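You operate a simulated robot arm through the tools that you are given. There is no shell and no other tool.

You run a simulated two-armed robot. Do the job below in one go: nothing can be reset, and whatever is moved stays where it is left.

JOB
Pick up the middle saddle from the top of the stock table with one hand, pass it to the other hand and put it on the floor of the left grey tray. Set down upright: middle saddle.
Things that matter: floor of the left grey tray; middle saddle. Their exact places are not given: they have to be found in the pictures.

The check looks at the end state, three seconds after you hand in, the way a careful person would. Anything else that was tipped, shoved, dropped, spilled or broken makes it a failure.

ROBOT AND FRAMES
Two 6-joint arms with two-finger grippers on one trunk, on a base that moves. Base frame: it is fixed to the floor where the robot stands at the start and does not move with it; the origin is under the middle of the robot, x ahead of it, y to its left, z up. Readings come in cm, rad, newtons and seconds.
The left shoulder is at the start at [3, 17.8, 96.3], the right one opposite. With the tool pointing down near the work surface each hand reaches from about 10 to 84 cm from the robot's upright axis, wherever it stands, measured 20 degrees to its own side. Places, roughly: floor of the left grey tray (27x18 cm) [-442, -26, 90]; middle saddle [-400, 25, 100]. Payload 2.54 kg a hand.
The TCP of each hand is the grasp point between the finger pads, 3 cm short of the fingertips. In the tool frame z runs along the fingers and y along their closing line. The gripper opens to 11.6 cm; its body begins 9.5 cm behind the TCP.
Orientation is told as [roll, pitch, yaw] about the base's x, y, z axes, in that order, counted from this pose: with the fingers straight down and closing along the base's y, the tool's x points along the base's -x, its y along +y and its z along -z.

CONTROLS
- The arms move only by the tool arm_command. It takes "left_series", "right_series" or both (then of equal length, played together; a hand with none holds still); each is a list of rows, each an object (a shift or turn left out is 0, a gripper value left out holds the last) with "travel": the shift along the tool's x, y, z in cm, a list of three; "turn": the turn, a rotation vector about the tool's x, y, z in degrees, a list of three. In form: [{"travel": [x, y, z], "turn": [wx, wy, wz]}, ...]. A call has 1 to 20 rows; each row shifts and turns the commanded pose from where the row before left it, along the tool's axes as they then stand. "left_hand" and "right_hand" are, for a hand that has rows, the opening, from 0 (shut) to 1 (fully open), set as the call begins (left out, the last holds). Rows are played at 5 a second. More than 5 cm and 0.15 rad between two rows, or a gripper value outside its range, and nothing of the call is played. A pose out of reach is approached as far as the arm can. The call stops where the force on the tool passes 40 N (or 10 N more than at its start, if that is more) or the arm is blocked; 0.2 s more then pass. The fingers move at their own pace (about 15.3 cm/s each) and stop on an object; they squeeze with about 33 N. The grip force told is the motor's: it shows also when the fingers shut on nothing. Time passes only in rows, and 0.2 s behind the last, so rows that do not move let the fingers close. It gives the time, the measured TCP pose, the force on the tool (base axes), the opening and the grip force at its end, in the units of the frame above (readings bear some noise), with the torque about the TCP (base axes, N m) and any sound that the robot's microphone picked up, and new pictures: "show" is both (left out), scene, wrist or none (wrist: the cameras of the hands that moved).
- Cameras (640 x 400 px; columns grow to the right, rows downward): "scene" is now at [5.53, -0.09, 169.97]; the picture's right is [-0.00, -1.00, 0.00], its down [-0.64, 0.00, -0.77] and it looks along [0.77, -0.00, -0.64] (base axes); focal length 271 px, centre (320, 200). "left" rides on the left gripper at [6.9, 1.5, -12.2] in its tool frame; the picture's right is [-0.21, 0.98, 0.00], its down [-0.83, -0.18, -0.53] and it looks along [-0.52, -0.11, 0.85] (tool axes); focal length 251 px, centre (320, 200). "right" rides on the right gripper at [6.9, -1.5, -12.2] in its tool frame; the picture's right is [0.21, 0.98, 0.00], its down [-0.83, 0.18, -0.53] and it looks along [-0.52, 0.11, 0.85] (tool axes); focal length 251 px, centre (320, 200).
- slide_trunk(by): moves the trunk up (or, below 0, down) by that many cm; the arms and the scene camera ride with it, the base frame stays. It gives what a move gives, with no picture.
- drive_base(legs): drives the robot by 1 to 6 legs, each [ahead, left, turn to the left] in cm, cm and rad, along the robot's own axes; the way and the turn of a leg run together, so that a leg with both is an arc; at most 150 cm and 3.142 rad a leg. The arms and the cameras ride along, it lands a little off, and it stops where it bumps. It gives what a move gives, and a new picture of the scene camera.
- head_to(pan, tilt): turns the head with the scene camera to pan (to the left, within 2.496 rad either way) and tilt (down, from -0.506 to 1.204), counted from straight ahead of the robot. It gives what a move gives, and a new picture of the scene camera.
- point_at(camera, pixels): there is no depth. For up to 12 entries [column, row, z] of the newest picture of that camera ("zoom" is the newest enlarged one), the place [x, y] in the base frame at which the ray of that pixel passes the height z, good to about 0.2 cm. No time passes.
- close_up(camera, box): a new picture of the part [left, top, right, bottom] of that camera's present view, enlarged. No time passes.
- finish_job(): hands the job in; it is judged then, once.

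Open the grippers and draw the arms clear of the work before you hand the job in, unless the task says otherwise.

The tools are called after "Call:" by a JSON object that holds its "name" and its "arguments". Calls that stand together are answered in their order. arm_command: Moves the arms, as the interface text tells. Its arguments: {"type":"object","properties":{"left_series":{"type":"array","items":{"type":"object","properties":{"travel":{"type":"array","items":{"type":"number"}},"turn":{"type":"array","items":{"type":"number"}}}}},"left_hand":{"type":"number"},"right_series":{"type":"array","items":{"type":"object","properties":{"travel":{"type":"array","items":{"type":"number"}},"turn":{"type":"array","items":{"type":"number"}}}}},"right_hand":{"type":"number"},"show":{"type":"string","enum":["both","scene","wrist","none"]}},"required":[]} The other tools are called the same way: slide_trunk (by) moves the trunk up or down; drive_base (legs) drives the base; head_to (pan, tilt) turns the head that bears the scene camera; point_at (camera, pixels) gives the place at which the rays of pixels pass given heights; close_up (camera, box) takes an enlarged picture of a part of a camera's view; finish_job () hands the job in.

At the start:

```text
time_s: 0.0
left_tool_pos: [54.75, 24.95, 122.13]
left_tcp_rot: [-0.001, -0.001, 0.001]
left_force: [-0.3, -0.2, -0.1]
left_torque: [-0.01, 0.0, -0.01]
left_opening: 11.6
left_gripper_force: 0.2
right_tool_pos: [55.74, -21.3, 122.0]
right_tcp_rot: [0.0, 0.0, 0.001]
right_force: [-0.3, -0.3, -0.3]
right_torque: [-0.01, 0.02, -0.02]
right_opening: 11.58
right_gripper_force: 0.1
trunk travel left (down, up): [-17.5, 36.5]
robot x, y, heading: [0.1, -0.22, 0.002]
head pan, tilt (commanded): [-0.002, 0.693]
```

scene: 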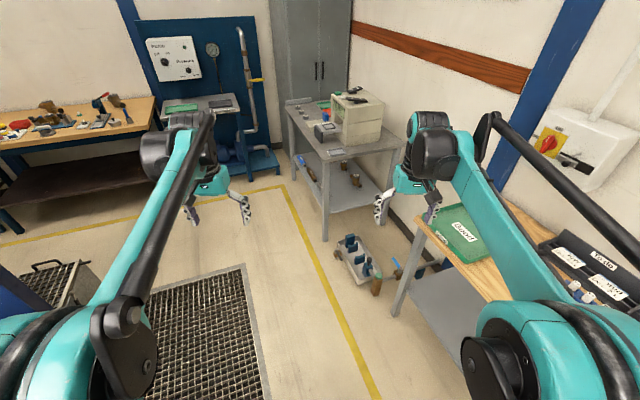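
right: 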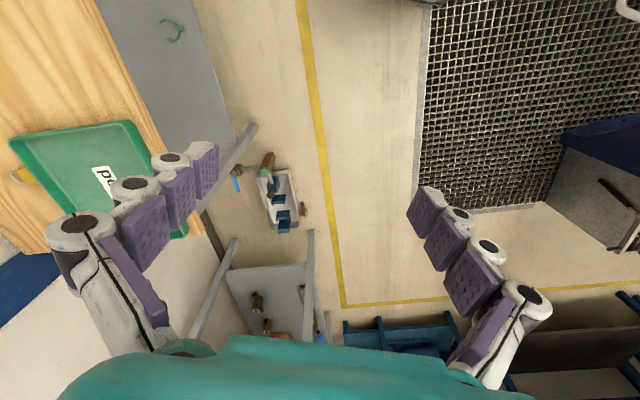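
left: 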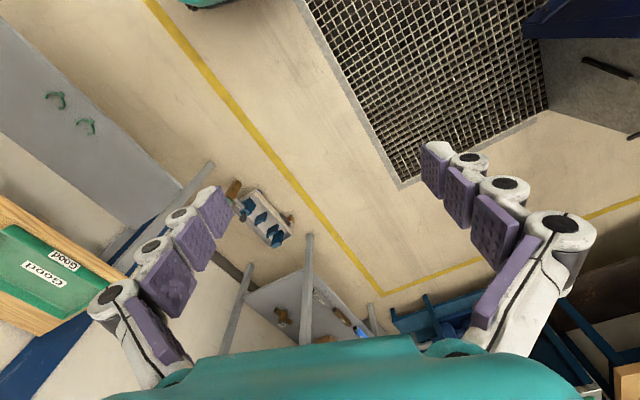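

The work lies about 4 m behind the robot, near x=-400. I first turn the head to look behind over the shoulder.

Call:
{"name": "head_to", "arguments": {"pan": 2.49, "tilt": 0.35}}

```text
time_s: 2.3
left_tool_pos: [54.79, 24.79, 122.14]
left_tcp_rot: [0.001, 0.001, -0.001]
left_force: [-0.1, 0.1, -1.1]
left_torque: [-0.02, 0.0, 0.02]
left_opening: 11.61
left_gripper_force: 0.1
right_tool_pos: [55.65, -21.36, 122.02]
right_tcp_rot: [0.001, -0.001, -0.001]
right_force: [0.8, 0.3, -0.2]
right_torque: [0.03, -0.01, -0.02]
right_opening: 11.59
right_gripper_force: 0.1
trunk travel left (down, up): [-17.5, 36.5]
robot x, y, heading: [-0.11, 0.07, -0.004]
head pan, tilt (commanded): [2.491, 0.351]
```

scene: 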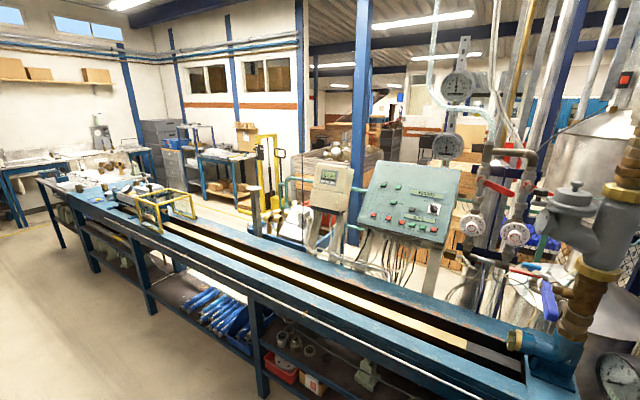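

A long blue bench runs behind-left. I look over the other shoulder as well.

Call:
{"name": "head_to", "arguments": {"pan": -2.49, "tilt": 0.35}}

Call:
{"name": "close_up", "arguments": {"camera": "scene", "box": [0, 0, 640, 400]}}

```text
time_s: 6.2
left_tool_pos: [54.91, 24.91, 122.23]
left_tcp_rot: [0.001, -0.001, 0.0]
left_force: [0.0, 0.0, 0.5]
left_torque: [-0.02, -0.01, -0.04]
left_opening: 11.61
left_gripper_force: 0.0
right_tool_pos: [55.65, -21.32, 121.86]
right_tcp_rot: [-0.001, -0.001, -0.001]
right_force: [-0.3, -0.4, 0.0]
right_torque: [0.0, 0.0, -0.02]
right_opening: 11.6
right_gripper_force: 0.0
trunk travel left (down, up): [-17.5, 36.5]
robot x, y, heading: [0.19, -0.02, -0.003]
head pan, tilt (commanded): [-2.491, 0.351]
```

scene: 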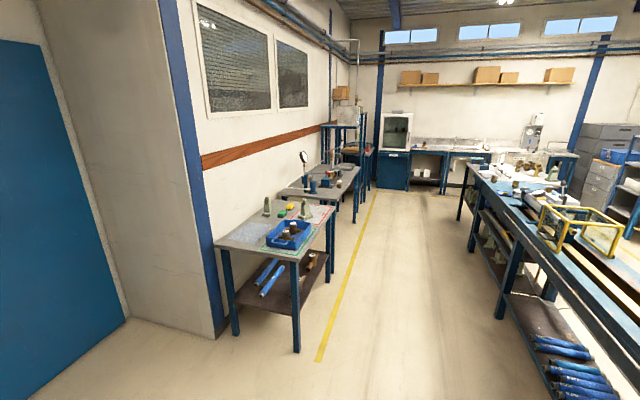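

```text
1.00 times, centred on (320, 200) of scene (not enlarged: the box is as wide or as high as the picture)
```

zoom: 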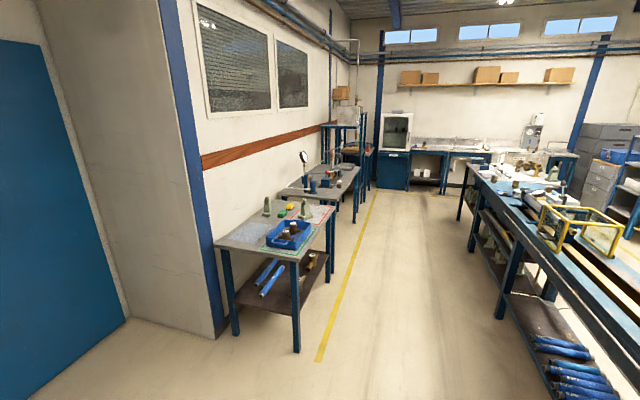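

The direction straight back (-x) is about column 526, so the work seems to be at the far end of the long bench. I enlarge that part.

Call:
{"name": "close_up", "arguments": {"camera": "scene", "box": [440, 120, 640, 245]}}

Call:
{"name": "point_at", "arguments": {"camera": "scene", "pixels": [[466, 168, 90], [560, 210, 90], [520, 175, 90], [458, 218, 0], [500, 318, 0], [555, 400, 0], [375, 195, 0], [320, 360, 0]]}}

```text
3.20 times, centred on (540, 182) of scene
```

zoom: 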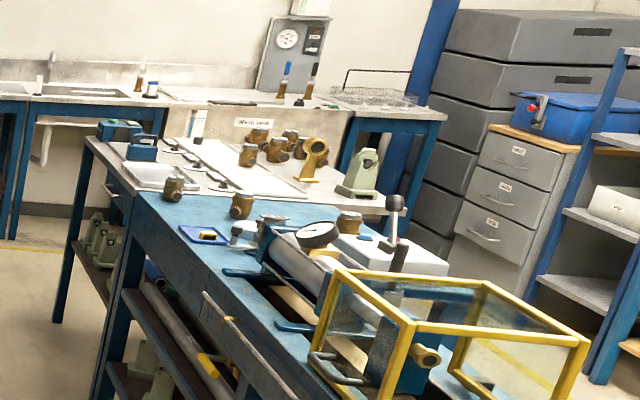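

```text
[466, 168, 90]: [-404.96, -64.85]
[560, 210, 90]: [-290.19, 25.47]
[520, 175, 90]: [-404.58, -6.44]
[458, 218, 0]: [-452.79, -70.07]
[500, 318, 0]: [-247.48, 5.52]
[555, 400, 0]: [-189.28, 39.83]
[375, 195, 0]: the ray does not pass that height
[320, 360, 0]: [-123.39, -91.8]
```

The aisle runs along roughly heading -2.78 rad with the stock table beyond the blue bench. Before turning I check the space on my right.

Call:
{"name": "head_to", "arguments": {"pan": -1.3, "tilt": 0.6}}

Call:
{"name": "head_to", "arguments": {"pan": 1.4, "tilt": 0.6}}

```text
time_s: 7.6
left_tool_pos: [54.84, 24.77, 122.12]
left_tcp_rot: [0.001, 0.001, 0.001]
left_force: [-0.4, 0.1, -0.2]
left_torque: [-0.01, -0.02, 0.01]
left_opening: 11.6
left_gripper_force: 0.1
right_tool_pos: [55.74, -21.28, 121.99]
right_tcp_rot: [0.0, 0.001, -0.001]
right_force: [-0.1, 0.8, -0.7]
right_torque: [-0.01, 0.0, -0.03]
right_opening: 11.6
right_gripper_force: 0.1
trunk travel left (down, up): [-17.5, 36.5]
robot x, y, heading: [0.61, -0.12, -0.005]
head pan, tilt (commanded): [-1.3, 0.6]
```

scene: 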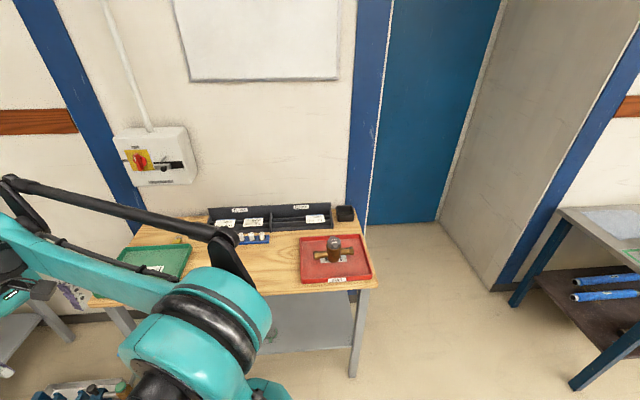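

```text
time_s: 10.0
left_tool_pos: [54.84, 24.9, 122.09]
left_tcp_rot: [0.0, 0.0, 0.0]
left_force: [0.4, 0.5, -0.3]
left_torque: [-0.05, -0.01, -0.01]
left_opening: 11.6
left_gripper_force: 0.0
right_tool_pos: [55.71, -21.34, 121.97]
right_tcp_rot: [0.001, 0.002, 0.0]
right_force: [0.0, -0.4, 0.1]
right_torque: [0.0, 0.0, 0.02]
right_opening: 11.6
right_gripper_force: 0.0
trunk travel left (down, up): [-17.5, 36.5]
robot x, y, heading: [-0.06, 0.3, -0.002]
head pan, tilt (commanded): [1.4, 0.6]
```

scene: 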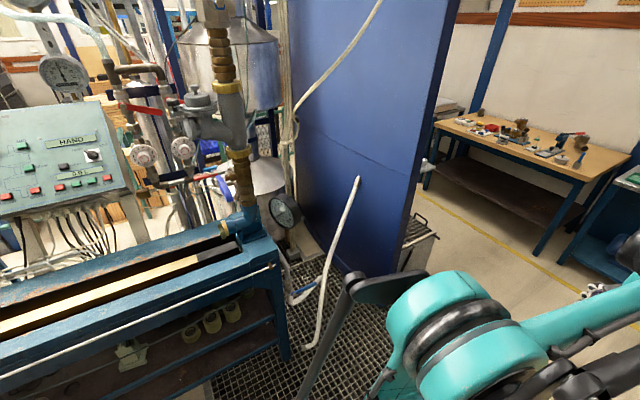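

The right table edge is ~65 cm from my axis and the left bench ~57 cm, so I tuck both hands back about 18 cm before turning (tool +x is base -x).

Call:
{"name": "head_to", "arguments": {"pan": 0.0, "tilt": 0.7}}

Call:
{"name": "arm_command", "arguments": {"left_series": [{"travel": [3, 0, 0]}, {"travel": [4.5, 0, 0]}, {"travel": [4.5, 0, 0]}, {"travel": [4, 0, 0]}, {"travel": [2, 0, 0]}], "right_series": [{"travel": [3, 0, 0]}, {"travel": [4.5, 0, 0]}, {"travel": [4.5, 0, 0]}, {"travel": [4, 0, 0]}, {"travel": [2, 0, 0]}], "show": "scene"}}

```text
time_s: 11.5
left_tool_pos: [54.82, 24.79, 122.24]
left_tcp_rot: [0.002, -0.001, 0.0]
left_force: [0.1, 0.1, 0.4]
left_torque: [0.02, -0.01, 0.03]
left_opening: 11.57
left_gripper_force: 0.0
right_tool_pos: [55.7, -21.32, 121.95]
right_tcp_rot: [0.0, 0.0, -0.001]
right_force: [-0.7, 0.2, -0.6]
right_torque: [0.02, -0.01, -0.03]
right_opening: 11.6
right_gripper_force: 0.1
trunk travel left (down, up): [-17.5, 36.5]
robot x, y, heading: [-0.12, -0.33, -0.001]
head pan, tilt (commanded): [0.0, 0.7]
```

scene: 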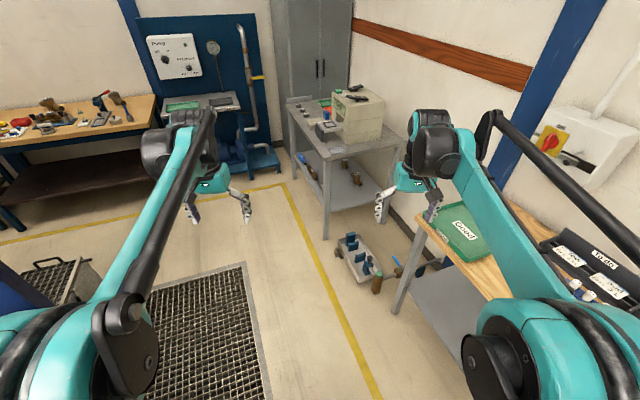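

```text
time_s: 12.7
left_tool_pos: [36.56, 24.78, 121.97]
left_tcp_rot: [-0.001, 0.0, -0.001]
left_force: [0.8, -0.4, -0.6]
left_torque: [0.0, 0.0, 0.05]
left_opening: 11.61
left_gripper_force: 0.1
right_tool_pos: [37.57, -21.37, 121.8]
right_tcp_rot: [0.001, 0.0, 0.0]
right_force: [0.5, -0.9, 0.8]
right_torque: [0.0, 0.0, -0.04]
right_opening: 11.59
right_gripper_force: 0.0
trunk travel left (down, up): [-17.5, 36.5]
robot x, y, heading: [0.33, -0.07, -0.003]
head pan, tilt (commanded): [0.0, 0.7]
```

scene: 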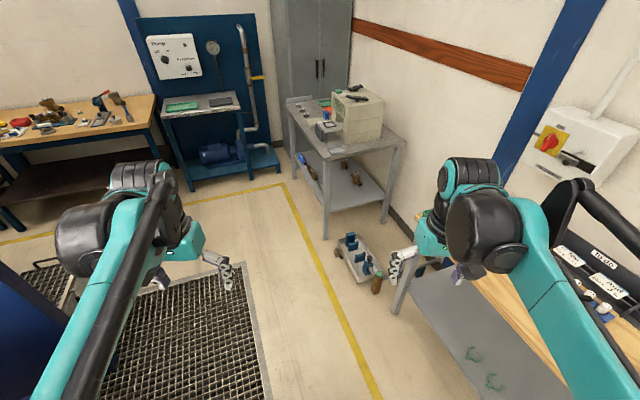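

Arms are tucked in, all clear. Now I turn right on the spot by 2.78 rad to face down the aisle.

Call:
{"name": "drive_base", "arguments": {"legs": [[0, 0, -1.39], [0, 0, -1.39]]}}

Call:
{"name": "head_to", "arguments": {"pan": 0.2, "tilt": 0.35}}

```text
time_s: 19.8
left_tool_pos: [-23.24, -37.64, 122.13]
left_tcp_rot: [0.0, 0.0, -2.722]
left_force: [-0.3, 0.8, 0.2]
left_torque: [0.01, 0.03, -0.03]
left_opening: 11.59
left_gripper_force: 0.2
right_tool_pos: [-43.19, 4.22, 121.85]
right_tcp_rot: [0.0, 0.002, -2.722]
right_force: [-0.1, 0.5, -0.6]
right_torque: [0.04, -0.01, 0.0]
right_opening: 11.58
right_gripper_force: 0.1
trunk travel left (down, up): [-17.5, 36.5]
robot x, y, heading: [0.03, -0.11, -2.723]
head pan, tilt (commanded): [0.0, 0.7]
```

scene: 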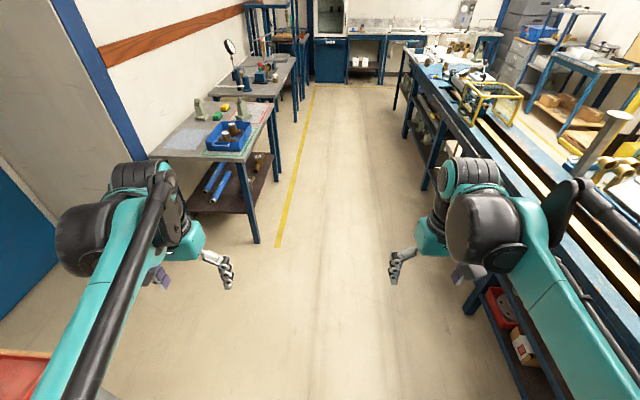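

```text
time_s: 20.6
left_tool_pos: [-23.07, -37.59, 121.95]
left_tcp_rot: [0.001, 0.0, -2.721]
left_force: [-0.7, 0.4, 0.6]
left_torque: [0.02, -0.02, 0.02]
left_opening: 11.6
left_gripper_force: 0.1
right_tool_pos: [-43.29, 4.16, 121.94]
right_tcp_rot: [0.0, 0.002, -2.722]
right_force: [0.2, -0.6, -0.1]
right_torque: [0.01, -0.03, 0.01]
right_opening: 11.6
right_gripper_force: 0.0
trunk travel left (down, up): [-17.5, 36.5]
robot x, y, heading: [-0.08, 0.14, -2.722]
head pan, tilt (commanded): [0.201, 0.351]
```

scene: 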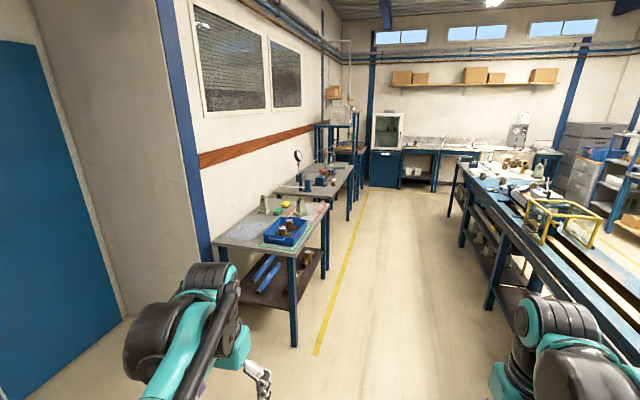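

Heading is now -2.722; I measure the aisle: yellow line, bench legs, and bench edges.

Call:
{"name": "point_at", "arguments": {"camera": "scene", "pixels": [[313, 355, 0], [340, 275, 0], [370, 190, 0], [489, 308, 0], [461, 245, 0], [448, 215, 0], [293, 345, 0], [466, 165, 90], [486, 190, 90], [560, 245, 90], [330, 205, 90]]}}

Call:
{"name": "close_up", "arguments": {"camera": "scene", "box": [430, 120, 640, 250]}}

```text
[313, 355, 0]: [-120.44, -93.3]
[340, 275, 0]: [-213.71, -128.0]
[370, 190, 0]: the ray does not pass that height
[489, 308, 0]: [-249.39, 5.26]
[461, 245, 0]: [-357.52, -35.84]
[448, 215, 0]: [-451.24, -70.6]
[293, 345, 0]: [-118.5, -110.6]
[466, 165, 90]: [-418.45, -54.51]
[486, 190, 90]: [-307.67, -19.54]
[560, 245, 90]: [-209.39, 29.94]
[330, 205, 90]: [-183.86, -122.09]
```

```text
3.05 times, centred on (535, 185) of scene
```

zoom: 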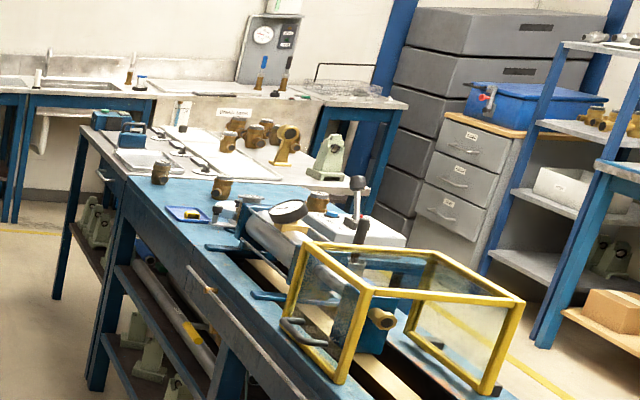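

I check where the green-grey stand and the tray in the enlarged picture lie against the rough places given.

Call:
{"name": "point_at", "arguments": {"camera": "zoom", "pixels": [[325, 178, 92], [330, 160, 100], [145, 162, 92], [288, 160, 92], [370, 190, 90], [85, 130, 90], [130, 180, 90], [265, 148, 92], [230, 150, 92], [160, 183, 92]]}}

Call:
{"name": "close_up", "arguments": {"camera": "scene", "box": [450, 140, 560, 209]}}

```text
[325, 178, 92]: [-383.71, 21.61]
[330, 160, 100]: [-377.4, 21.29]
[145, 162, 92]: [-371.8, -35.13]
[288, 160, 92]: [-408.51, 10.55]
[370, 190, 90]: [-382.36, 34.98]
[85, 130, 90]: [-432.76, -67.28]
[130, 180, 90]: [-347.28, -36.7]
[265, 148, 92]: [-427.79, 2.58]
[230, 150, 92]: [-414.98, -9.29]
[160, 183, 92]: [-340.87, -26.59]
```

```text
5.80 times, centred on (505, 174) of scene
```

zoom: 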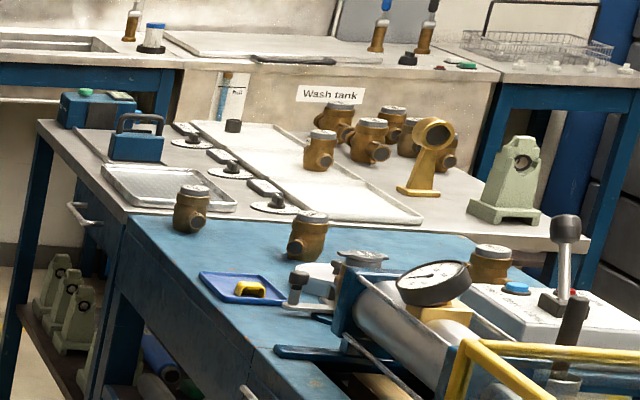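

The green-grey stand lies near (-383, 22), matching the rough saddle place. I drive down the aisle (bench edge ~92 cm to my right, tables ~61 cm to my left) for a nearer look.

Call:
{"name": "drive_base", "arguments": {"legs": [[0, 0, -0.06], [150, 0, 0], [80, 0, 0]]}}

Call:
{"name": "head_to", "arguments": {"pan": -0.8, "tilt": 0.45}}

```text
time_s: 32.5
left_tool_pos: [-244.12, -119.29, 121.95]
left_tcp_rot: [0.0, -0.001, -2.777]
left_force: [-0.1, 0.6, -0.1]
left_torque: [0.03, 0.01, 0.01]
left_opening: 11.6
left_gripper_force: 0.0
right_tool_pos: [-261.78, -76.46, 121.88]
right_tcp_rot: [0.0, 0.002, -2.778]
right_force: [0.0, -0.2, -0.2]
right_torque: [0.02, -0.04, -0.01]
right_opening: 11.61
right_gripper_force: 0.0
trunk travel left (down, up): [-17.5, 36.5]
robot x, y, heading: [-218.65, -82.73, -2.776]
head pan, tilt (commanded): [0.201, 0.351]
```

scene: 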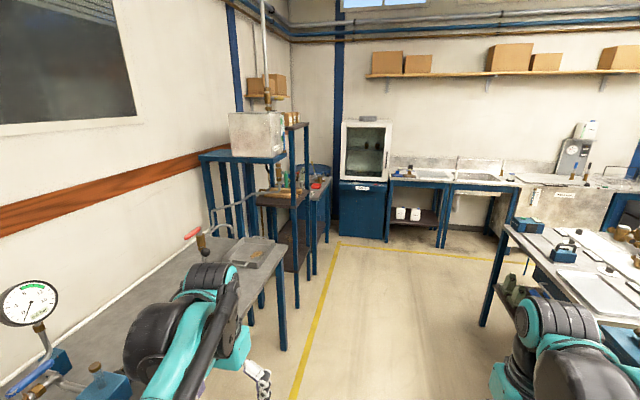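

```text
time_s: 33.8
left_tool_pos: [-243.94, -119.19, 121.88]
left_tcp_rot: [-0.002, -0.001, -2.777]
left_force: [0.1, 0.5, -0.8]
left_torque: [0.02, 0.01, 0.01]
left_opening: 11.59
left_gripper_force: 0.1
right_tool_pos: [-261.58, -76.32, 121.9]
right_tcp_rot: [-0.001, 0.0, -2.776]
right_force: [0.5, -0.1, 0.0]
right_torque: [-0.01, 0.02, -0.02]
right_opening: 11.61
right_gripper_force: 0.1
trunk travel left (down, up): [-17.5, 36.5]
robot x, y, heading: [-218.87, -82.85, -2.78]
head pan, tilt (commanded): [-0.799, 0.45]
```

scene: 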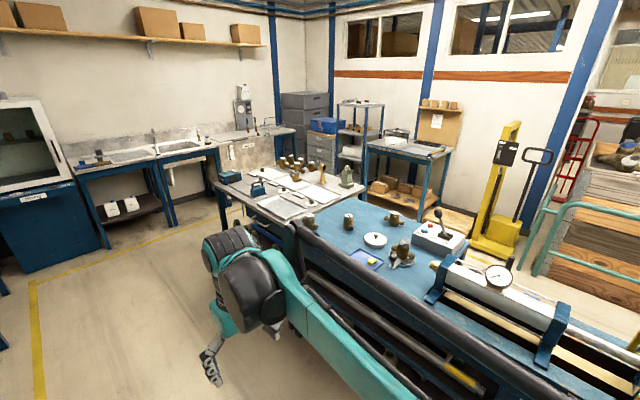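

The stock table now shows beyond the blue bench around (290,185). I enlarge it.

Call:
{"name": "close_up", "arguments": {"camera": "scene", "box": [200, 140, 380, 252]}}

```text
3.56 times, centred on (290, 196) of scene
```

zoom: 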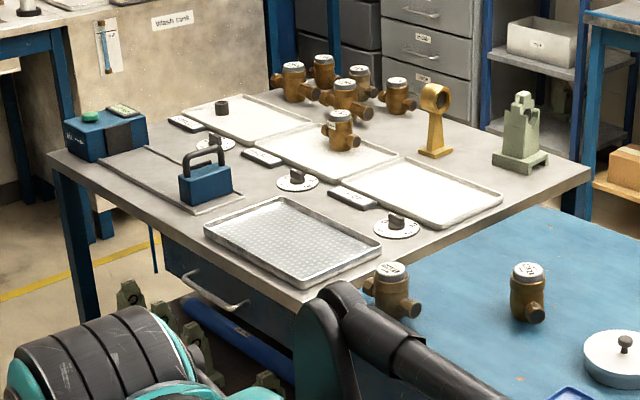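

Three grey trays stand in a row; the left one is around (235,118). I locate trays, the green saddle, the brass ring stand and the table's edges.

Call:
{"name": "point_at", "arguments": {"camera": "zoom", "pixels": [[235, 118, 90], [325, 150, 90], [425, 190, 90], [520, 165, 90], [435, 150, 90], [50, 155, 90], [300, 302, 90], [592, 175, 90], [340, 145, 90], [180, 112, 91], [250, 93, 91], [312, 125, 91]]}}

Call:
{"name": "close_up", "arguments": {"camera": "scene", "box": [290, 150, 370, 200]}}

```text
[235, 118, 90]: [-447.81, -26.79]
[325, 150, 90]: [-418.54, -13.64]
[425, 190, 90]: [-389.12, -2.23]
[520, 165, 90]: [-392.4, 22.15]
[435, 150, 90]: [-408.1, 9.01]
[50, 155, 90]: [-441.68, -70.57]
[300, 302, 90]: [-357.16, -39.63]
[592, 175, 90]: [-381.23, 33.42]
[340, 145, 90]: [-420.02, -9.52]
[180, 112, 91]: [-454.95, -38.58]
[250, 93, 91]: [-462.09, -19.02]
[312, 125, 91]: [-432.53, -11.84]
```

```text
8.00 times, centred on (330, 175) of scene
```

zoom: 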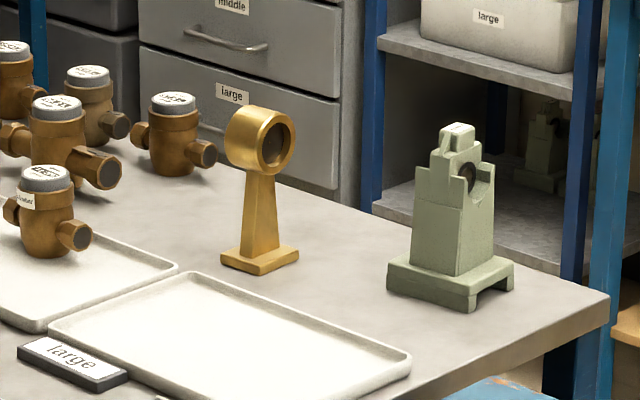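

The trays are tagged by size and the stand on the table is the saddle, near the back right corner. I check passages around the table: floor points of sinks, drawers, shelves behind.

Call:
{"name": "point_at", "arguments": {"camera": "scene", "pixels": [[107, 246, 0], [173, 232, 0], [222, 226, 0], [60, 274, 0], [467, 247, 0], [500, 258, 0], [425, 222, 0], [35, 284, 0], [205, 232, 0], [530, 275, 0]]}}

Call:
{"name": "head_to", "arguments": {"pan": -0.9, "tilt": 1.2}}

```text
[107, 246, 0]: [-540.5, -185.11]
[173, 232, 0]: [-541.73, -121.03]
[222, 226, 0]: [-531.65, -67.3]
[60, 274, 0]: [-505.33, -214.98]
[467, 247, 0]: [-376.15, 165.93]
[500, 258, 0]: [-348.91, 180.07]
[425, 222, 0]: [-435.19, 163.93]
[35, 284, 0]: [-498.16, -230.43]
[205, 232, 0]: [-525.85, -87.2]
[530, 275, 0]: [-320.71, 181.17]
```

```text
time_s: 34.9
left_tool_pos: [-243.94, -119.39, 121.94]
left_tcp_rot: [0.002, 0.001, -2.776]
left_force: [-0.1, -0.2, 0.2]
left_torque: [0.01, 0.02, 0.03]
left_opening: 11.59
left_gripper_force: 0.2
right_tool_pos: [-261.7, -76.26, 121.86]
right_tcp_rot: [-0.001, 0.0, -2.779]
right_force: [0.7, 0.6, 0.5]
right_torque: [0.04, -0.02, -0.04]
right_opening: 11.59
right_gripper_force: 0.0
trunk travel left (down, up): [-17.5, 36.5]
robot x, y, heading: [-218.91, -82.57, -2.781]
head pan, tilt (commanded): [-0.901, 1.201]
```

scene: 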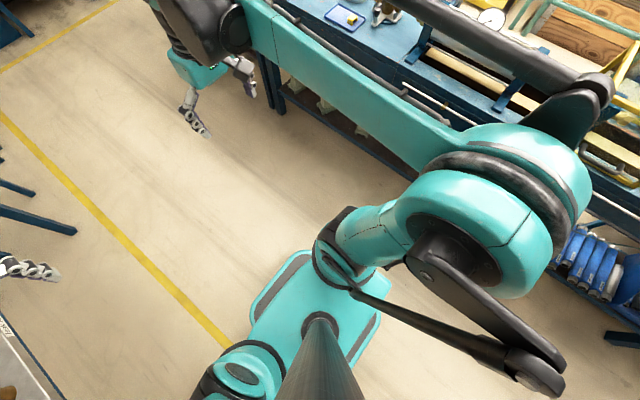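

The teal base is visible at (320,300). I look straight ahead and down to size it.

Call:
{"name": "head_to", "arguments": {"pan": 0, "tilt": 1.2}}

Call:
{"name": "point_at", "arguments": {"camera": "scene", "pixels": [[320, 250, 20], [320, 250, 40], [320, 250, 0]]}}

```text
time_s: 36.1
left_tool_pos: [-244.08, -119.25, 121.95]
left_tcp_rot: [0.0, 0.0, -2.775]
left_force: [0.0, 0.8, 0.0]
left_torque: [-0.04, 0.0, 0.01]
left_opening: 11.6
left_gripper_force: 0.1
right_tool_pos: [-261.57, -76.36, 121.95]
right_tcp_rot: [0.001, -0.001, -2.776]
right_force: [-0.5, 0.7, 0.8]
right_torque: [-0.03, -0.01, 0.01]
right_opening: 11.62
right_gripper_force: 0.0
trunk travel left (down, up): [-17.5, 36.5]
robot x, y, heading: [-218.29, -83.01, -2.78]
head pan, tilt (commanded): [0.0, 1.201]
```

scene: 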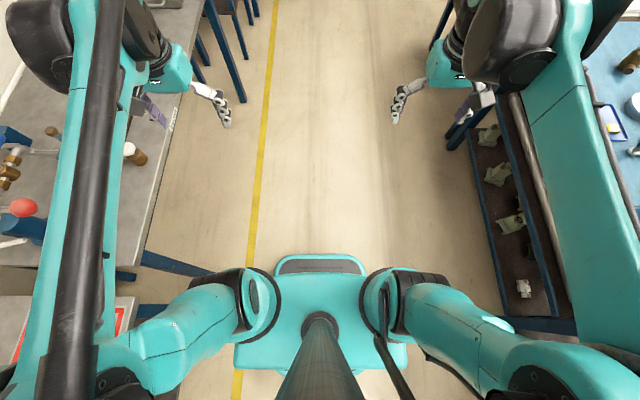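

```text
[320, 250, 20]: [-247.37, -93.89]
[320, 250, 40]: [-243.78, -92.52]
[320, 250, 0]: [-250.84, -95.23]
```

The base front reaches ~31–34 cm ahead of the axis, half width ~36–40. I move further along the aisle, slightly to the right into its middle, to inspect the stock table and the gap behind it.

Call:
{"name": "drive_base", "arguments": {"legs": [[120, -12, 0]]}}

Call:
{"name": "head_to", "arguments": {"pan": -1.3, "tilt": 0.5}}

```text
time_s: 42.2
left_tool_pos: [-359.01, -153.25, 121.87]
left_tcp_rot: [0.001, -0.001, -2.748]
left_force: [-0.7, 0.2, -0.4]
left_torque: [-0.04, -0.01, -0.02]
left_opening: 11.58
left_gripper_force: 0.0
right_tool_pos: [-377.8, -111.03, 122.02]
right_tcp_rot: [0.0, -0.001, -2.747]
right_force: [-0.4, 0.0, 0.4]
right_torque: [0.0, -0.06, 0.0]
right_opening: 11.64
right_gripper_force: 0.1
trunk travel left (down, up): [-17.5, 36.5]
robot x, y, heading: [-334.6, -116.5, -2.749]
head pan, tilt (commanded): [0.0, 1.201]
```

scene: 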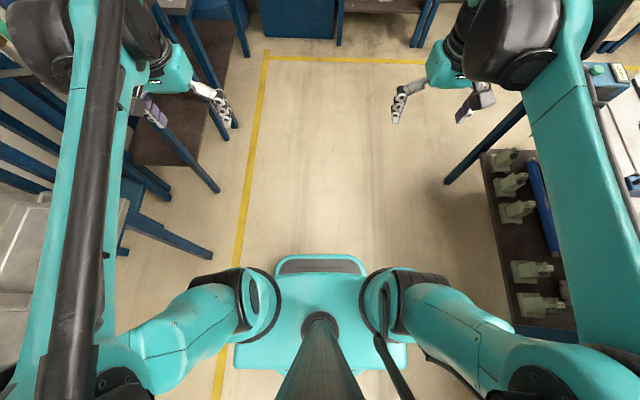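

```text
time_s: 43.7
left_tool_pos: [-359.01, -153.24, 121.94]
left_tcp_rot: [0.001, 0.0, -2.749]
left_force: [0.2, 0.2, -0.3]
left_torque: [0.01, -0.03, 0.01]
left_opening: 11.62
left_gripper_force: 0.1
right_tool_pos: [-377.83, -110.89, 121.95]
right_tcp_rot: [0.001, 0.001, -2.748]
right_force: [-0.2, -0.2, 0.9]
right_torque: [0.01, 0.01, -0.01]
right_opening: 11.6
right_gripper_force: 0.0
trunk travel left (down, up): [-17.5, 36.5]
robot x, y, heading: [-334.36, -116.45, -2.754]
head pan, tilt (commanded): [-1.3, 0.499]
```

scene: 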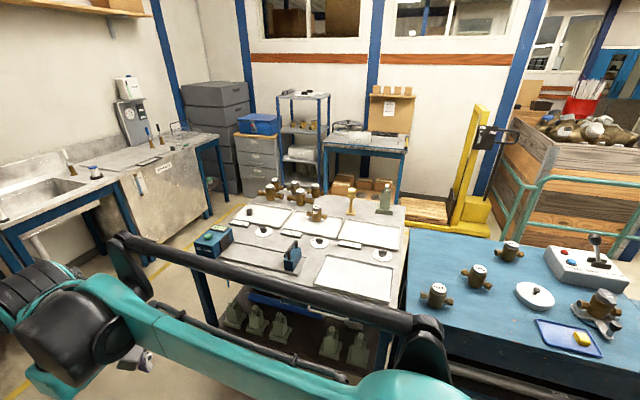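

Good view: saddle at (385,198), trays in a row. I enlarge both the table and the space behind it.

Call:
{"name": "close_up", "arguments": {"camera": "scene", "box": [180, 160, 420, 310]}}

Call:
{"name": "close_up", "arguments": {"camera": "scene", "box": [130, 80, 450, 280]}}

```text
2.67 times, centred on (300, 235) of scene
```

zoom: 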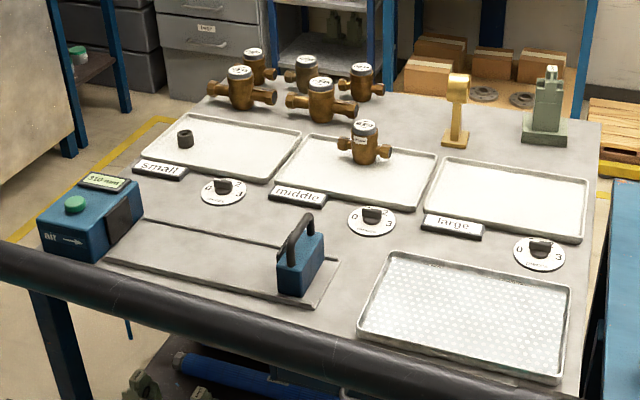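

```text
2.00 times, centred on (290, 180) of scene
```

zoom: 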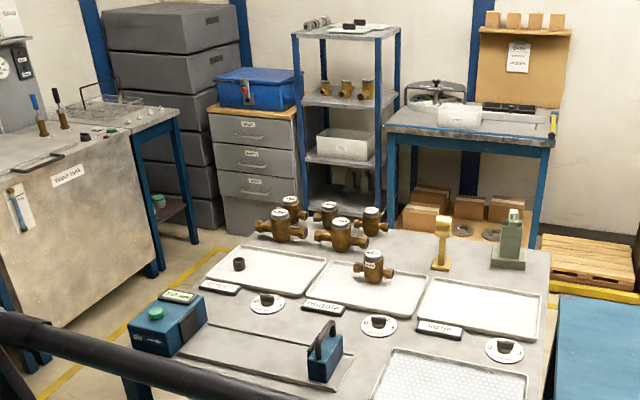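

I measure the gap around the table: wash tank feet, drawer foot, blue table feet, yellow line, and table corners.

Call:
{"name": "point_at", "arguments": {"camera": "zoom", "pixels": [[62, 326, 0], [152, 277, 0], [190, 242, 0], [225, 230, 0], [398, 225, 0], [530, 250, 0], [150, 310, 0], [70, 372, 0], [637, 303, 0], [550, 245, 90], [235, 232, 90], [505, 262, 90]]}}

Call:
{"name": "close_up", "arguments": {"camera": "scene", "box": [330, 165, 420, 221]}}

```text
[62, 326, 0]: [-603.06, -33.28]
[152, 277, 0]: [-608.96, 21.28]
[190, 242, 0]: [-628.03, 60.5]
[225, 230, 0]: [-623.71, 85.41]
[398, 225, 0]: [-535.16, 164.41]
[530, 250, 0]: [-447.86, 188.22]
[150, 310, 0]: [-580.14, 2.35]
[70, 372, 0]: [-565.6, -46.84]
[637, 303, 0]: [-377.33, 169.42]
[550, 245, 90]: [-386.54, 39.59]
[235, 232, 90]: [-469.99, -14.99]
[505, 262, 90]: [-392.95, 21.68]
```

```text
7.11 times, centred on (375, 193) of scene
```

zoom: 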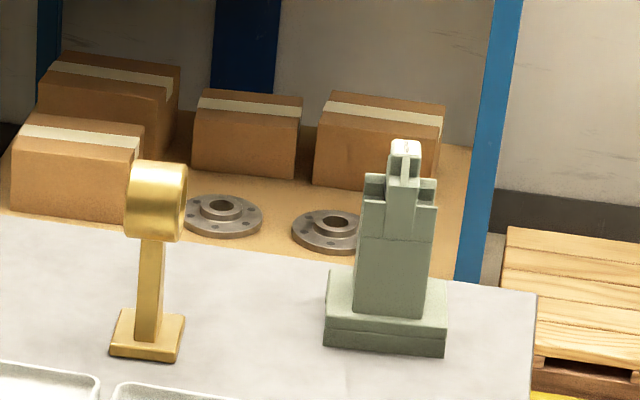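

The gap on the far end is ~125 cm and the space behind the table is >130 cm deep, so I can work from the back side where the saddle is near. I look ahead first to check the turning place.

Call:
{"name": "head_to", "arguments": {"pan": 0.2, "tilt": 0.5}}

Call:
{"name": "point_at", "arguments": {"camera": "scene", "pixels": [[320, 250, 0]]}}

```text
time_s: 45.3
left_tool_pos: [-359.07, -153.45, 122.02]
left_tcp_rot: [0.0, 0.001, -2.749]
left_force: [-0.3, -1.0, -0.1]
left_torque: [-0.01, -0.02, 0.0]
left_opening: 11.59
left_gripper_force: 0.0
right_tool_pos: [-377.76, -110.97, 121.88]
right_tcp_rot: [0.0, 0.0, -2.748]
right_force: [0.1, 0.2, -0.4]
right_torque: [-0.01, 0.03, 0.0]
right_opening: 11.59
right_gripper_force: 0.0
trunk travel left (down, up): [-17.5, 36.5]
robot x, y, heading: [-334.48, -116.51, -2.75]
head pan, tilt (commanded): [0.201, 0.499]
```

scene: 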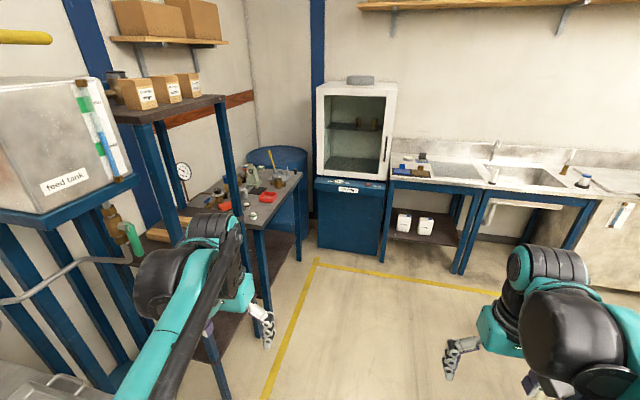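

```text
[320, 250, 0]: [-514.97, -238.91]
```

I locate the left-hand racks' posts and the floor line to choose a safe turning point.

Call:
{"name": "point_at", "arguments": {"camera": "scene", "pixels": [[301, 263, 0], [268, 308, 0], [317, 262, 0], [265, 398, 0], [385, 262, 0], [458, 273, 0], [224, 100, 150], [243, 230, 85], [218, 375, 0]]}}

```text
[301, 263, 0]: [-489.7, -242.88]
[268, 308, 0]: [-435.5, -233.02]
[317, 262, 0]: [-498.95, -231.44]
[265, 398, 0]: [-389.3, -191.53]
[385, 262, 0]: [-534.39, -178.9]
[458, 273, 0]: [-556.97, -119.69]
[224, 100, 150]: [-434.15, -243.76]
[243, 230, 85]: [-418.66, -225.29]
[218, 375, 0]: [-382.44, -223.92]
```

Left racks are at l≥54–64 and the sinks ~68 cm beyond the planned turning point, so I drive there diagonally and then turn left to face back across the table.

Call:
{"name": "drive_base", "arguments": {"legs": [[140, -44, 0], [0, 0, 1.54]]}}

Call:
{"name": "head_to", "arguments": {"pan": 2.3, "tilt": 0.5}}

```text
time_s: 56.2
left_tool_pos: [-440.13, -152.76, 122.11]
left_tcp_rot: [0.0, 0.0, -1.186]
left_force: [0.7, 0.8, 0.0]
left_torque: [-0.01, -0.02, -0.01]
left_opening: 11.6
left_gripper_force: 0.0
right_tool_pos: [-482.73, -171.06, 121.85]
right_tcp_rot: [0.0, -0.001, -1.186]
right_force: [0.1, 0.5, 0.4]
right_torque: [-0.03, 0.02, 0.01]
right_opening: 11.62
right_gripper_force: 0.1
trunk travel left (down, up): [-17.5, 36.5]
robot x, y, heading: [-476.75, -128.01, -1.188]
head pan, tilt (commanded): [0.201, 0.499]
```

scene: 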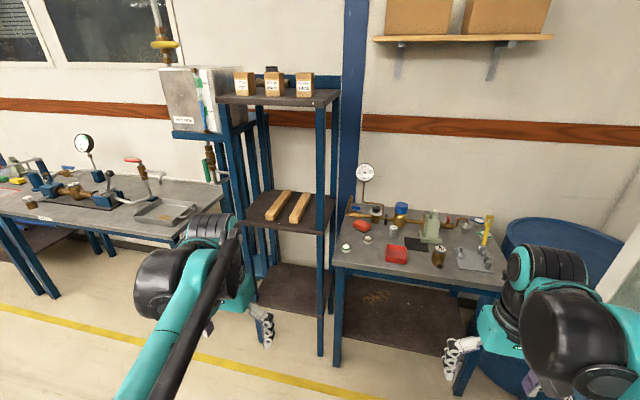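

```text
time_s: 58.2
left_tool_pos: [-440.13, -152.74, 122.03]
left_tcp_rot: [0.001, 0.001, -1.186]
left_force: [-0.2, -0.1, 0.6]
left_torque: [-0.05, 0.0, -0.02]
left_opening: 11.6
left_gripper_force: 0.1
right_tool_pos: [-482.62, -171.18, 121.87]
right_tcp_rot: [0.0, 0.001, -1.187]
right_force: [-0.5, -0.2, -0.7]
right_torque: [-0.01, 0.03, 0.01]
right_opening: 11.61
right_gripper_force: 0.0
trunk travel left (down, up): [-17.5, 36.5]
robot x, y, heading: [-476.78, -128.15, -1.188]
head pan, tilt (commanded): [2.3, 0.499]
```

scene: 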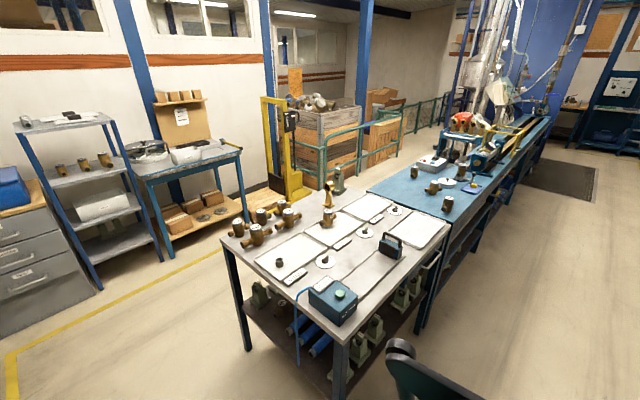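

From here the back of the table is clear. I measure the table corners, yellow line and rear shelves.

Call:
{"name": "point_at", "arguments": {"camera": "scene", "pixels": [[220, 242, 90], [345, 347, 90], [450, 222, 90], [330, 187, 90], [97, 290, 0], [165, 260, 0], [245, 220, 0], [15, 355, 0], [270, 175, 0], [248, 350, 0], [340, 193, 90], [290, 245, 90]]}}

```text
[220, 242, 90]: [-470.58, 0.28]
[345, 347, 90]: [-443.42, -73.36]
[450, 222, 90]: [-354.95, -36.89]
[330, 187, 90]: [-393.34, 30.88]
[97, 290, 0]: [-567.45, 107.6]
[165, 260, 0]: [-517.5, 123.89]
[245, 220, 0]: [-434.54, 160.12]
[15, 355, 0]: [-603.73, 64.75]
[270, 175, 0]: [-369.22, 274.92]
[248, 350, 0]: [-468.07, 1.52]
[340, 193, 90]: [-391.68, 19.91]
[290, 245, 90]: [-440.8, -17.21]
```

The space is well mapped now. Before backing through the gap I check over the right shoulder.

Call:
{"name": "head_to", "arguments": {"pan": -2.49, "tilt": 0.6}}

Call:
{"name": "point_at", "arguments": {"camera": "scene", "pixels": [[320, 300, 0], [400, 300, 0]]}}

```text
time_s: 62.0
left_tool_pos: [-440.03, -152.8, 122.13]
left_tcp_rot: [-0.001, 0.0, -1.188]
left_force: [-0.3, 0.4, 0.3]
left_torque: [-0.01, 0.0, 0.01]
left_opening: 11.6
left_gripper_force: 0.0
right_tool_pos: [-482.62, -171.17, 121.81]
right_tcp_rot: [-0.001, 0.001, -1.188]
right_force: [0.3, 0.5, 0.5]
right_torque: [-0.03, -0.05, -0.01]
right_opening: 11.59
right_gripper_force: 0.1
trunk travel left (down, up): [-17.5, 36.5]
robot x, y, heading: [-476.74, -127.96, -1.187]
head pan, tilt (commanded): [-2.491, 0.6]
```

scene: 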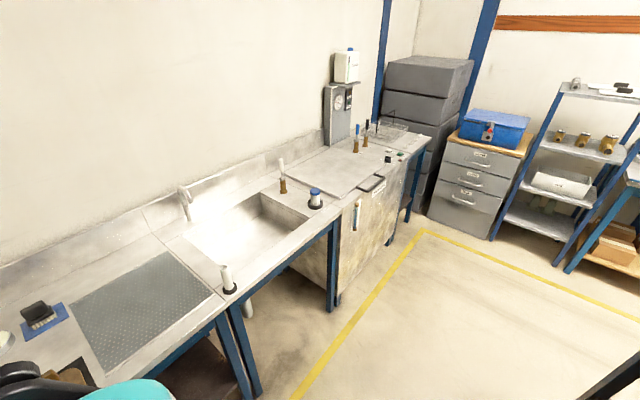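

```text
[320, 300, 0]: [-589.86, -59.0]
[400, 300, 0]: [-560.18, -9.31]
```

The gap is clear (tank front ~70 cm to my right, drawers well back). I back through the gap, then slide left behind the table.

Call:
{"name": "drive_base", "arguments": {"legs": [[0, 0, -0.021], [0, -12, 0], [-100, 0, 0], [-78, 0, 0]]}}

Call:
{"name": "head_to", "arguments": {"pan": 0.7, "tilt": 0.6}}

```text
time_s: 72.2
left_tool_pos: [-517.09, 9.51, 122.08]
left_tcp_rot: [0.0, 0.0, -1.184]
left_force: [-0.6, 0.8, 0.1]
left_torque: [-0.02, -0.02, 0.03]
left_opening: 11.59
left_gripper_force: 0.0
right_tool_pos: [-559.53, -9.1, 121.98]
right_tcp_rot: [0.0, 0.0, -1.182]
right_force: [-0.8, 0.4, 0.1]
right_torque: [0.0, 0.01, 0.03]
right_opening: 11.57
right_gripper_force: 0.1
trunk travel left (down, up): [-17.5, 36.5]
robot x, y, heading: [-553.71, 34.0, -1.182]
head pan, tilt (commanded): [-2.491, 0.6]
```

scene: 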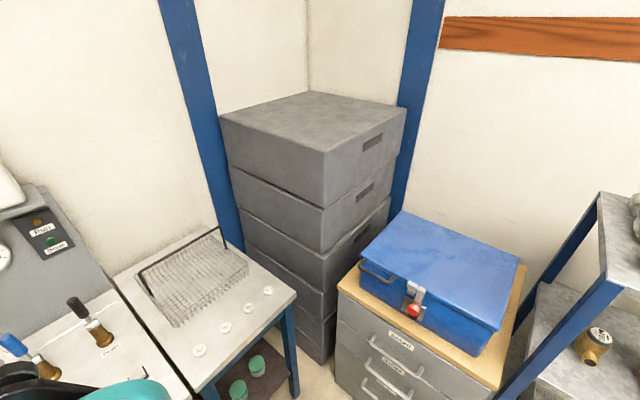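

```text
time_s: 74.9
left_tool_pos: [-517.04, 9.34, 122.04]
left_tcp_rot: [-0.001, 0.0, -1.186]
left_force: [-0.4, 0.2, -0.4]
left_torque: [0.01, 0.02, 0.02]
left_opening: 11.6
left_gripper_force: 0.0
right_tool_pos: [-559.55, -9.27, 121.88]
right_tcp_rot: [0.0, -0.001, -1.184]
right_force: [-0.8, 0.5, -0.3]
right_torque: [0.0, 0.0, -0.05]
right_opening: 11.61
right_gripper_force: 0.0
trunk travel left (down, up): [-17.5, 36.5]
robot x, y, heading: [-554.0, 34.03, -1.177]
head pan, tilt (commanded): [0.7, 0.6]
```

scene: 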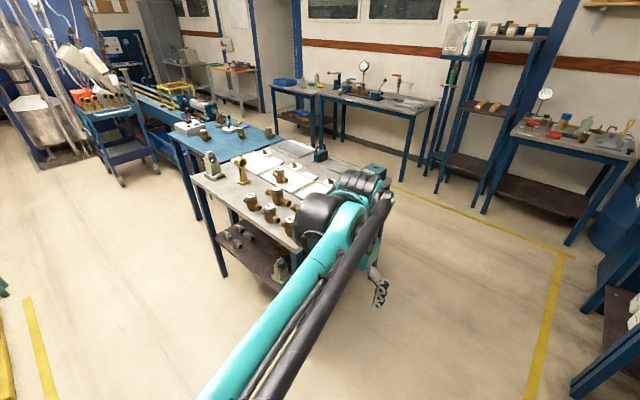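

I'm beside the table's back end; the saddle is visible at (212,165). I slide left ~106 cm behind the table, keeping the distance.

Call:
{"name": "drive_base", "arguments": {"legs": [[3, 105, 0]]}}

Call:
{"name": "head_to", "arguments": {"pan": 0.0, "tilt": 0.75}}

```text
time_s: 80.4
left_tool_pos: [-416.47, 47.64, 122.0]
left_tcp_rot: [-0.001, 0.0, -1.179]
left_force: [0.1, -0.1, 0.7]
left_torque: [0.01, -0.01, -0.01]
left_opening: 11.6
left_gripper_force: 0.1
right_tool_pos: [-458.77, 28.83, 121.95]
right_tcp_rot: [0.0, 0.0, -1.18]
right_force: [0.1, 0.2, -0.1]
right_torque: [-0.01, 0.02, -0.02]
right_opening: 11.59
right_gripper_force: 0.1
trunk travel left (down, up): [-17.5, 36.5]
robot x, y, heading: [-453.39, 72.18, -1.181]
head pan, tilt (commanded): [0.7, 0.6]
```

scene: 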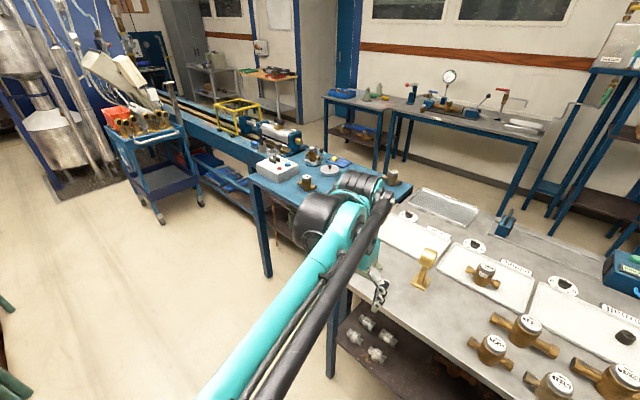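

```text
time_s: 81.5
left_tool_pos: [-416.44, 47.71, 122.0]
left_tcp_rot: [0.0, 0.001, -1.18]
left_force: [-1.0, -0.5, 0.4]
left_torque: [0.01, -0.03, -0.01]
left_opening: 11.61
left_gripper_force: 0.1
right_tool_pos: [-458.88, 28.94, 121.99]
right_tcp_rot: [0.0, 0.001, -1.181]
right_force: [-0.4, -0.1, -0.5]
right_torque: [0.0, 0.01, 0.0]
right_opening: 11.61
right_gripper_force: 0.1
trunk travel left (down, up): [-17.5, 36.5]
robot x, y, heading: [-453.07, 72.1, -1.177]
head pan, tilt (commanded): [0.0, 0.75]
```

scene: 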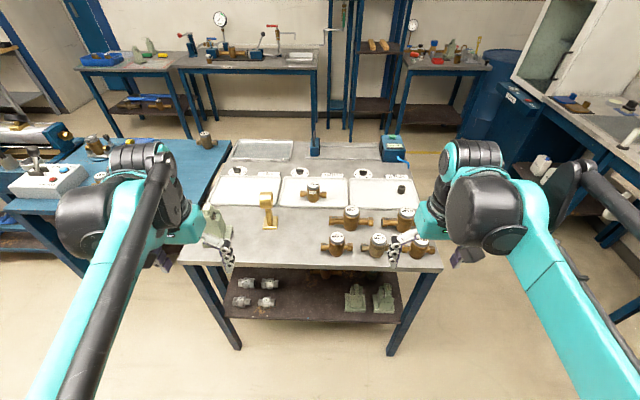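

From behind the table, my heading is square to it with its edge ~60 cm ahead; the target tray (the "small" one at (-448,-27)) is at the right (385,193) and the saddle is behind my left hand at (215,225). I raise the hands 6 cm, then advance 22 cm and slide 5 cm right.

Call:
{"name": "arm_command", "arguments": {"left_series": [{"travel": [0, 0, -3]}, {"travel": [0, 0, -3]}, {"travel": [0, 0, 0]}], "right_series": [{"travel": [0, 0, -3]}, {"travel": [0, 0, -3]}, {"travel": [0, 0, 0]}], "show": "wrist"}}

Call:
{"name": "drive_base", "arguments": {"legs": [[15, -5, 0]]}}

```text
time_s: 82.3
left_tool_pos: [-416.46, 47.66, 128.09]
left_tcp_rot: [0.001, -0.001, -1.18]
left_force: [-0.5, -0.1, 0.1]
left_torque: [-0.02, -0.03, -0.01]
left_opening: 11.61
left_gripper_force: 0.0
right_tool_pos: [-458.81, 28.84, 127.83]
right_tcp_rot: [0.0, 0.0, -1.179]
right_force: [0.5, -1.1, -0.7]
right_torque: [0.05, 0.01, 0.0]
right_opening: 11.62
right_gripper_force: 0.1
trunk travel left (down, up): [-17.5, 36.5]
robot x, y, heading: [-453.62, 72.2, -1.186]
head pan, tilt (commanded): [0.0, 0.75]
```

right: 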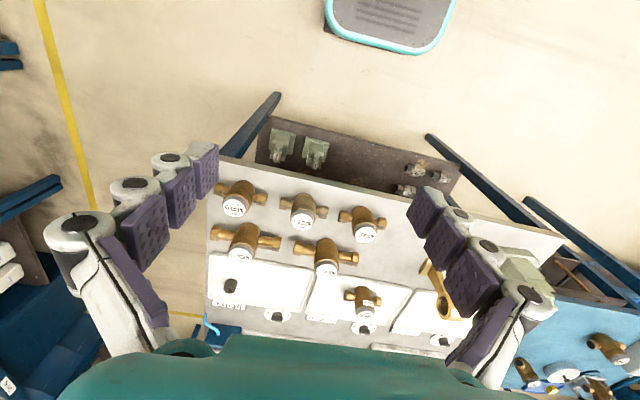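
left: 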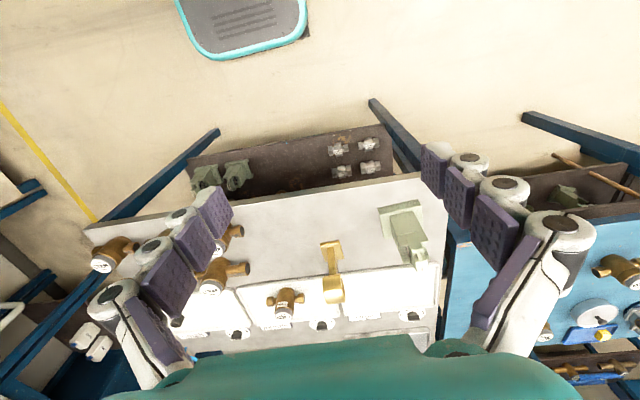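

```text
time_s: 83.7
left_tool_pos: [-415.23, 31.74, 127.86]
left_tcp_rot: [0.0, 0.002, -1.179]
left_force: [0.3, 0.1, -0.2]
left_torque: [0.06, 0.02, 0.0]
left_opening: 11.59
left_gripper_force: 0.1
right_tool_pos: [-457.58, 12.86, 128.06]
right_tcp_rot: [0.0, 0.002, -1.178]
right_force: [-0.1, -1.5, 0.0]
right_torque: [0.05, -0.01, 0.0]
right_opening: 11.59
right_gripper_force: 0.0
trunk travel left (down, up): [-17.5, 36.5]
robot x, y, heading: [-452.32, 56.12, -1.176]
head pan, tilt (commanded): [0.0, 0.75]
```

scene: 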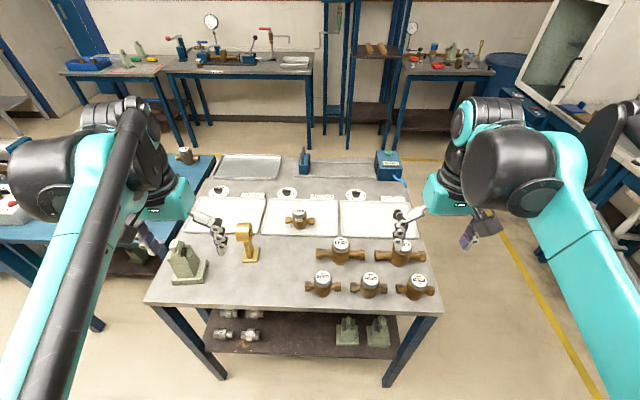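

Table edge is now ~45 cm ahead of my axis with ~11 cm left to the base front; I go 6 cm further and take a look down to confirm clearance.

Call:
{"name": "drive_base", "arguments": {"legs": [[6, 0, 0]]}}

Call:
{"name": "head_to", "arguments": {"pan": 0.0, "tilt": 1.1}}

```text
time_s: 84.7
left_tool_pos: [-412.77, 26.31, 127.84]
left_tcp_rot: [-0.001, 0.003, -1.177]
left_force: [0.3, -0.7, 0.2]
left_torque: [0.08, 0.02, 0.02]
left_opening: 11.58
left_gripper_force: 0.1
right_tool_pos: [-455.19, 7.39, 127.92]
right_tcp_rot: [0.0, 0.001, -1.177]
right_force: [0.0, -1.0, -0.2]
right_torque: [0.06, -0.02, -0.04]
right_opening: 11.6
right_gripper_force: 0.1
trunk travel left (down, up): [-17.5, 36.5]
robot x, y, heading: [-450.27, 50.43, -1.182]
head pan, tilt (commanded): [0.0, 0.75]
```

scene: 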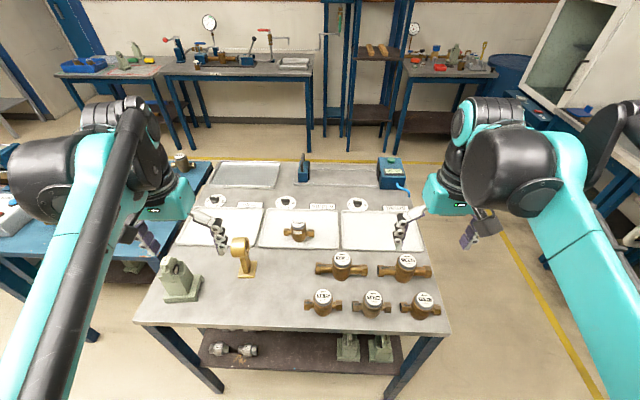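

```text
time_s: 85.5
left_tool_pos: [-412.94, 26.4, 128.02]
left_tcp_rot: [0.0, 0.001, -1.178]
left_force: [-0.4, 0.0, 0.7]
left_torque: [0.01, 0.01, 0.0]
left_opening: 11.61
left_gripper_force: 0.1
right_tool_pos: [-455.42, 7.62, 127.87]
right_tcp_rot: [-0.001, -0.001, -1.177]
right_force: [0.0, -1.0, 0.2]
right_torque: [0.01, 0.0, 0.01]
right_opening: 11.6
right_gripper_force: 0.0
trunk travel left (down, up): [-17.5, 36.5]
robot x, y, heading: [-449.65, 50.55, -1.176]
head pan, tilt (commanded): [0.0, 1.1]
```

scene: 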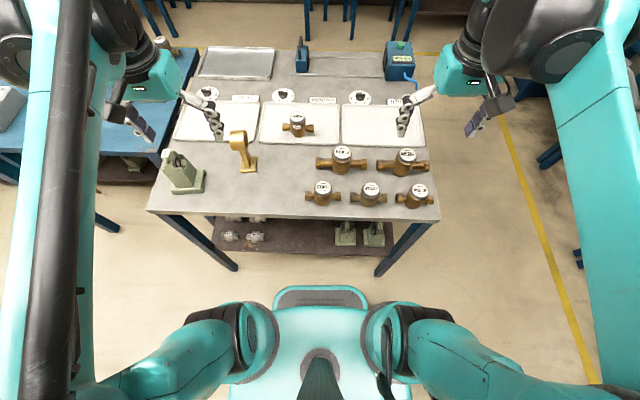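

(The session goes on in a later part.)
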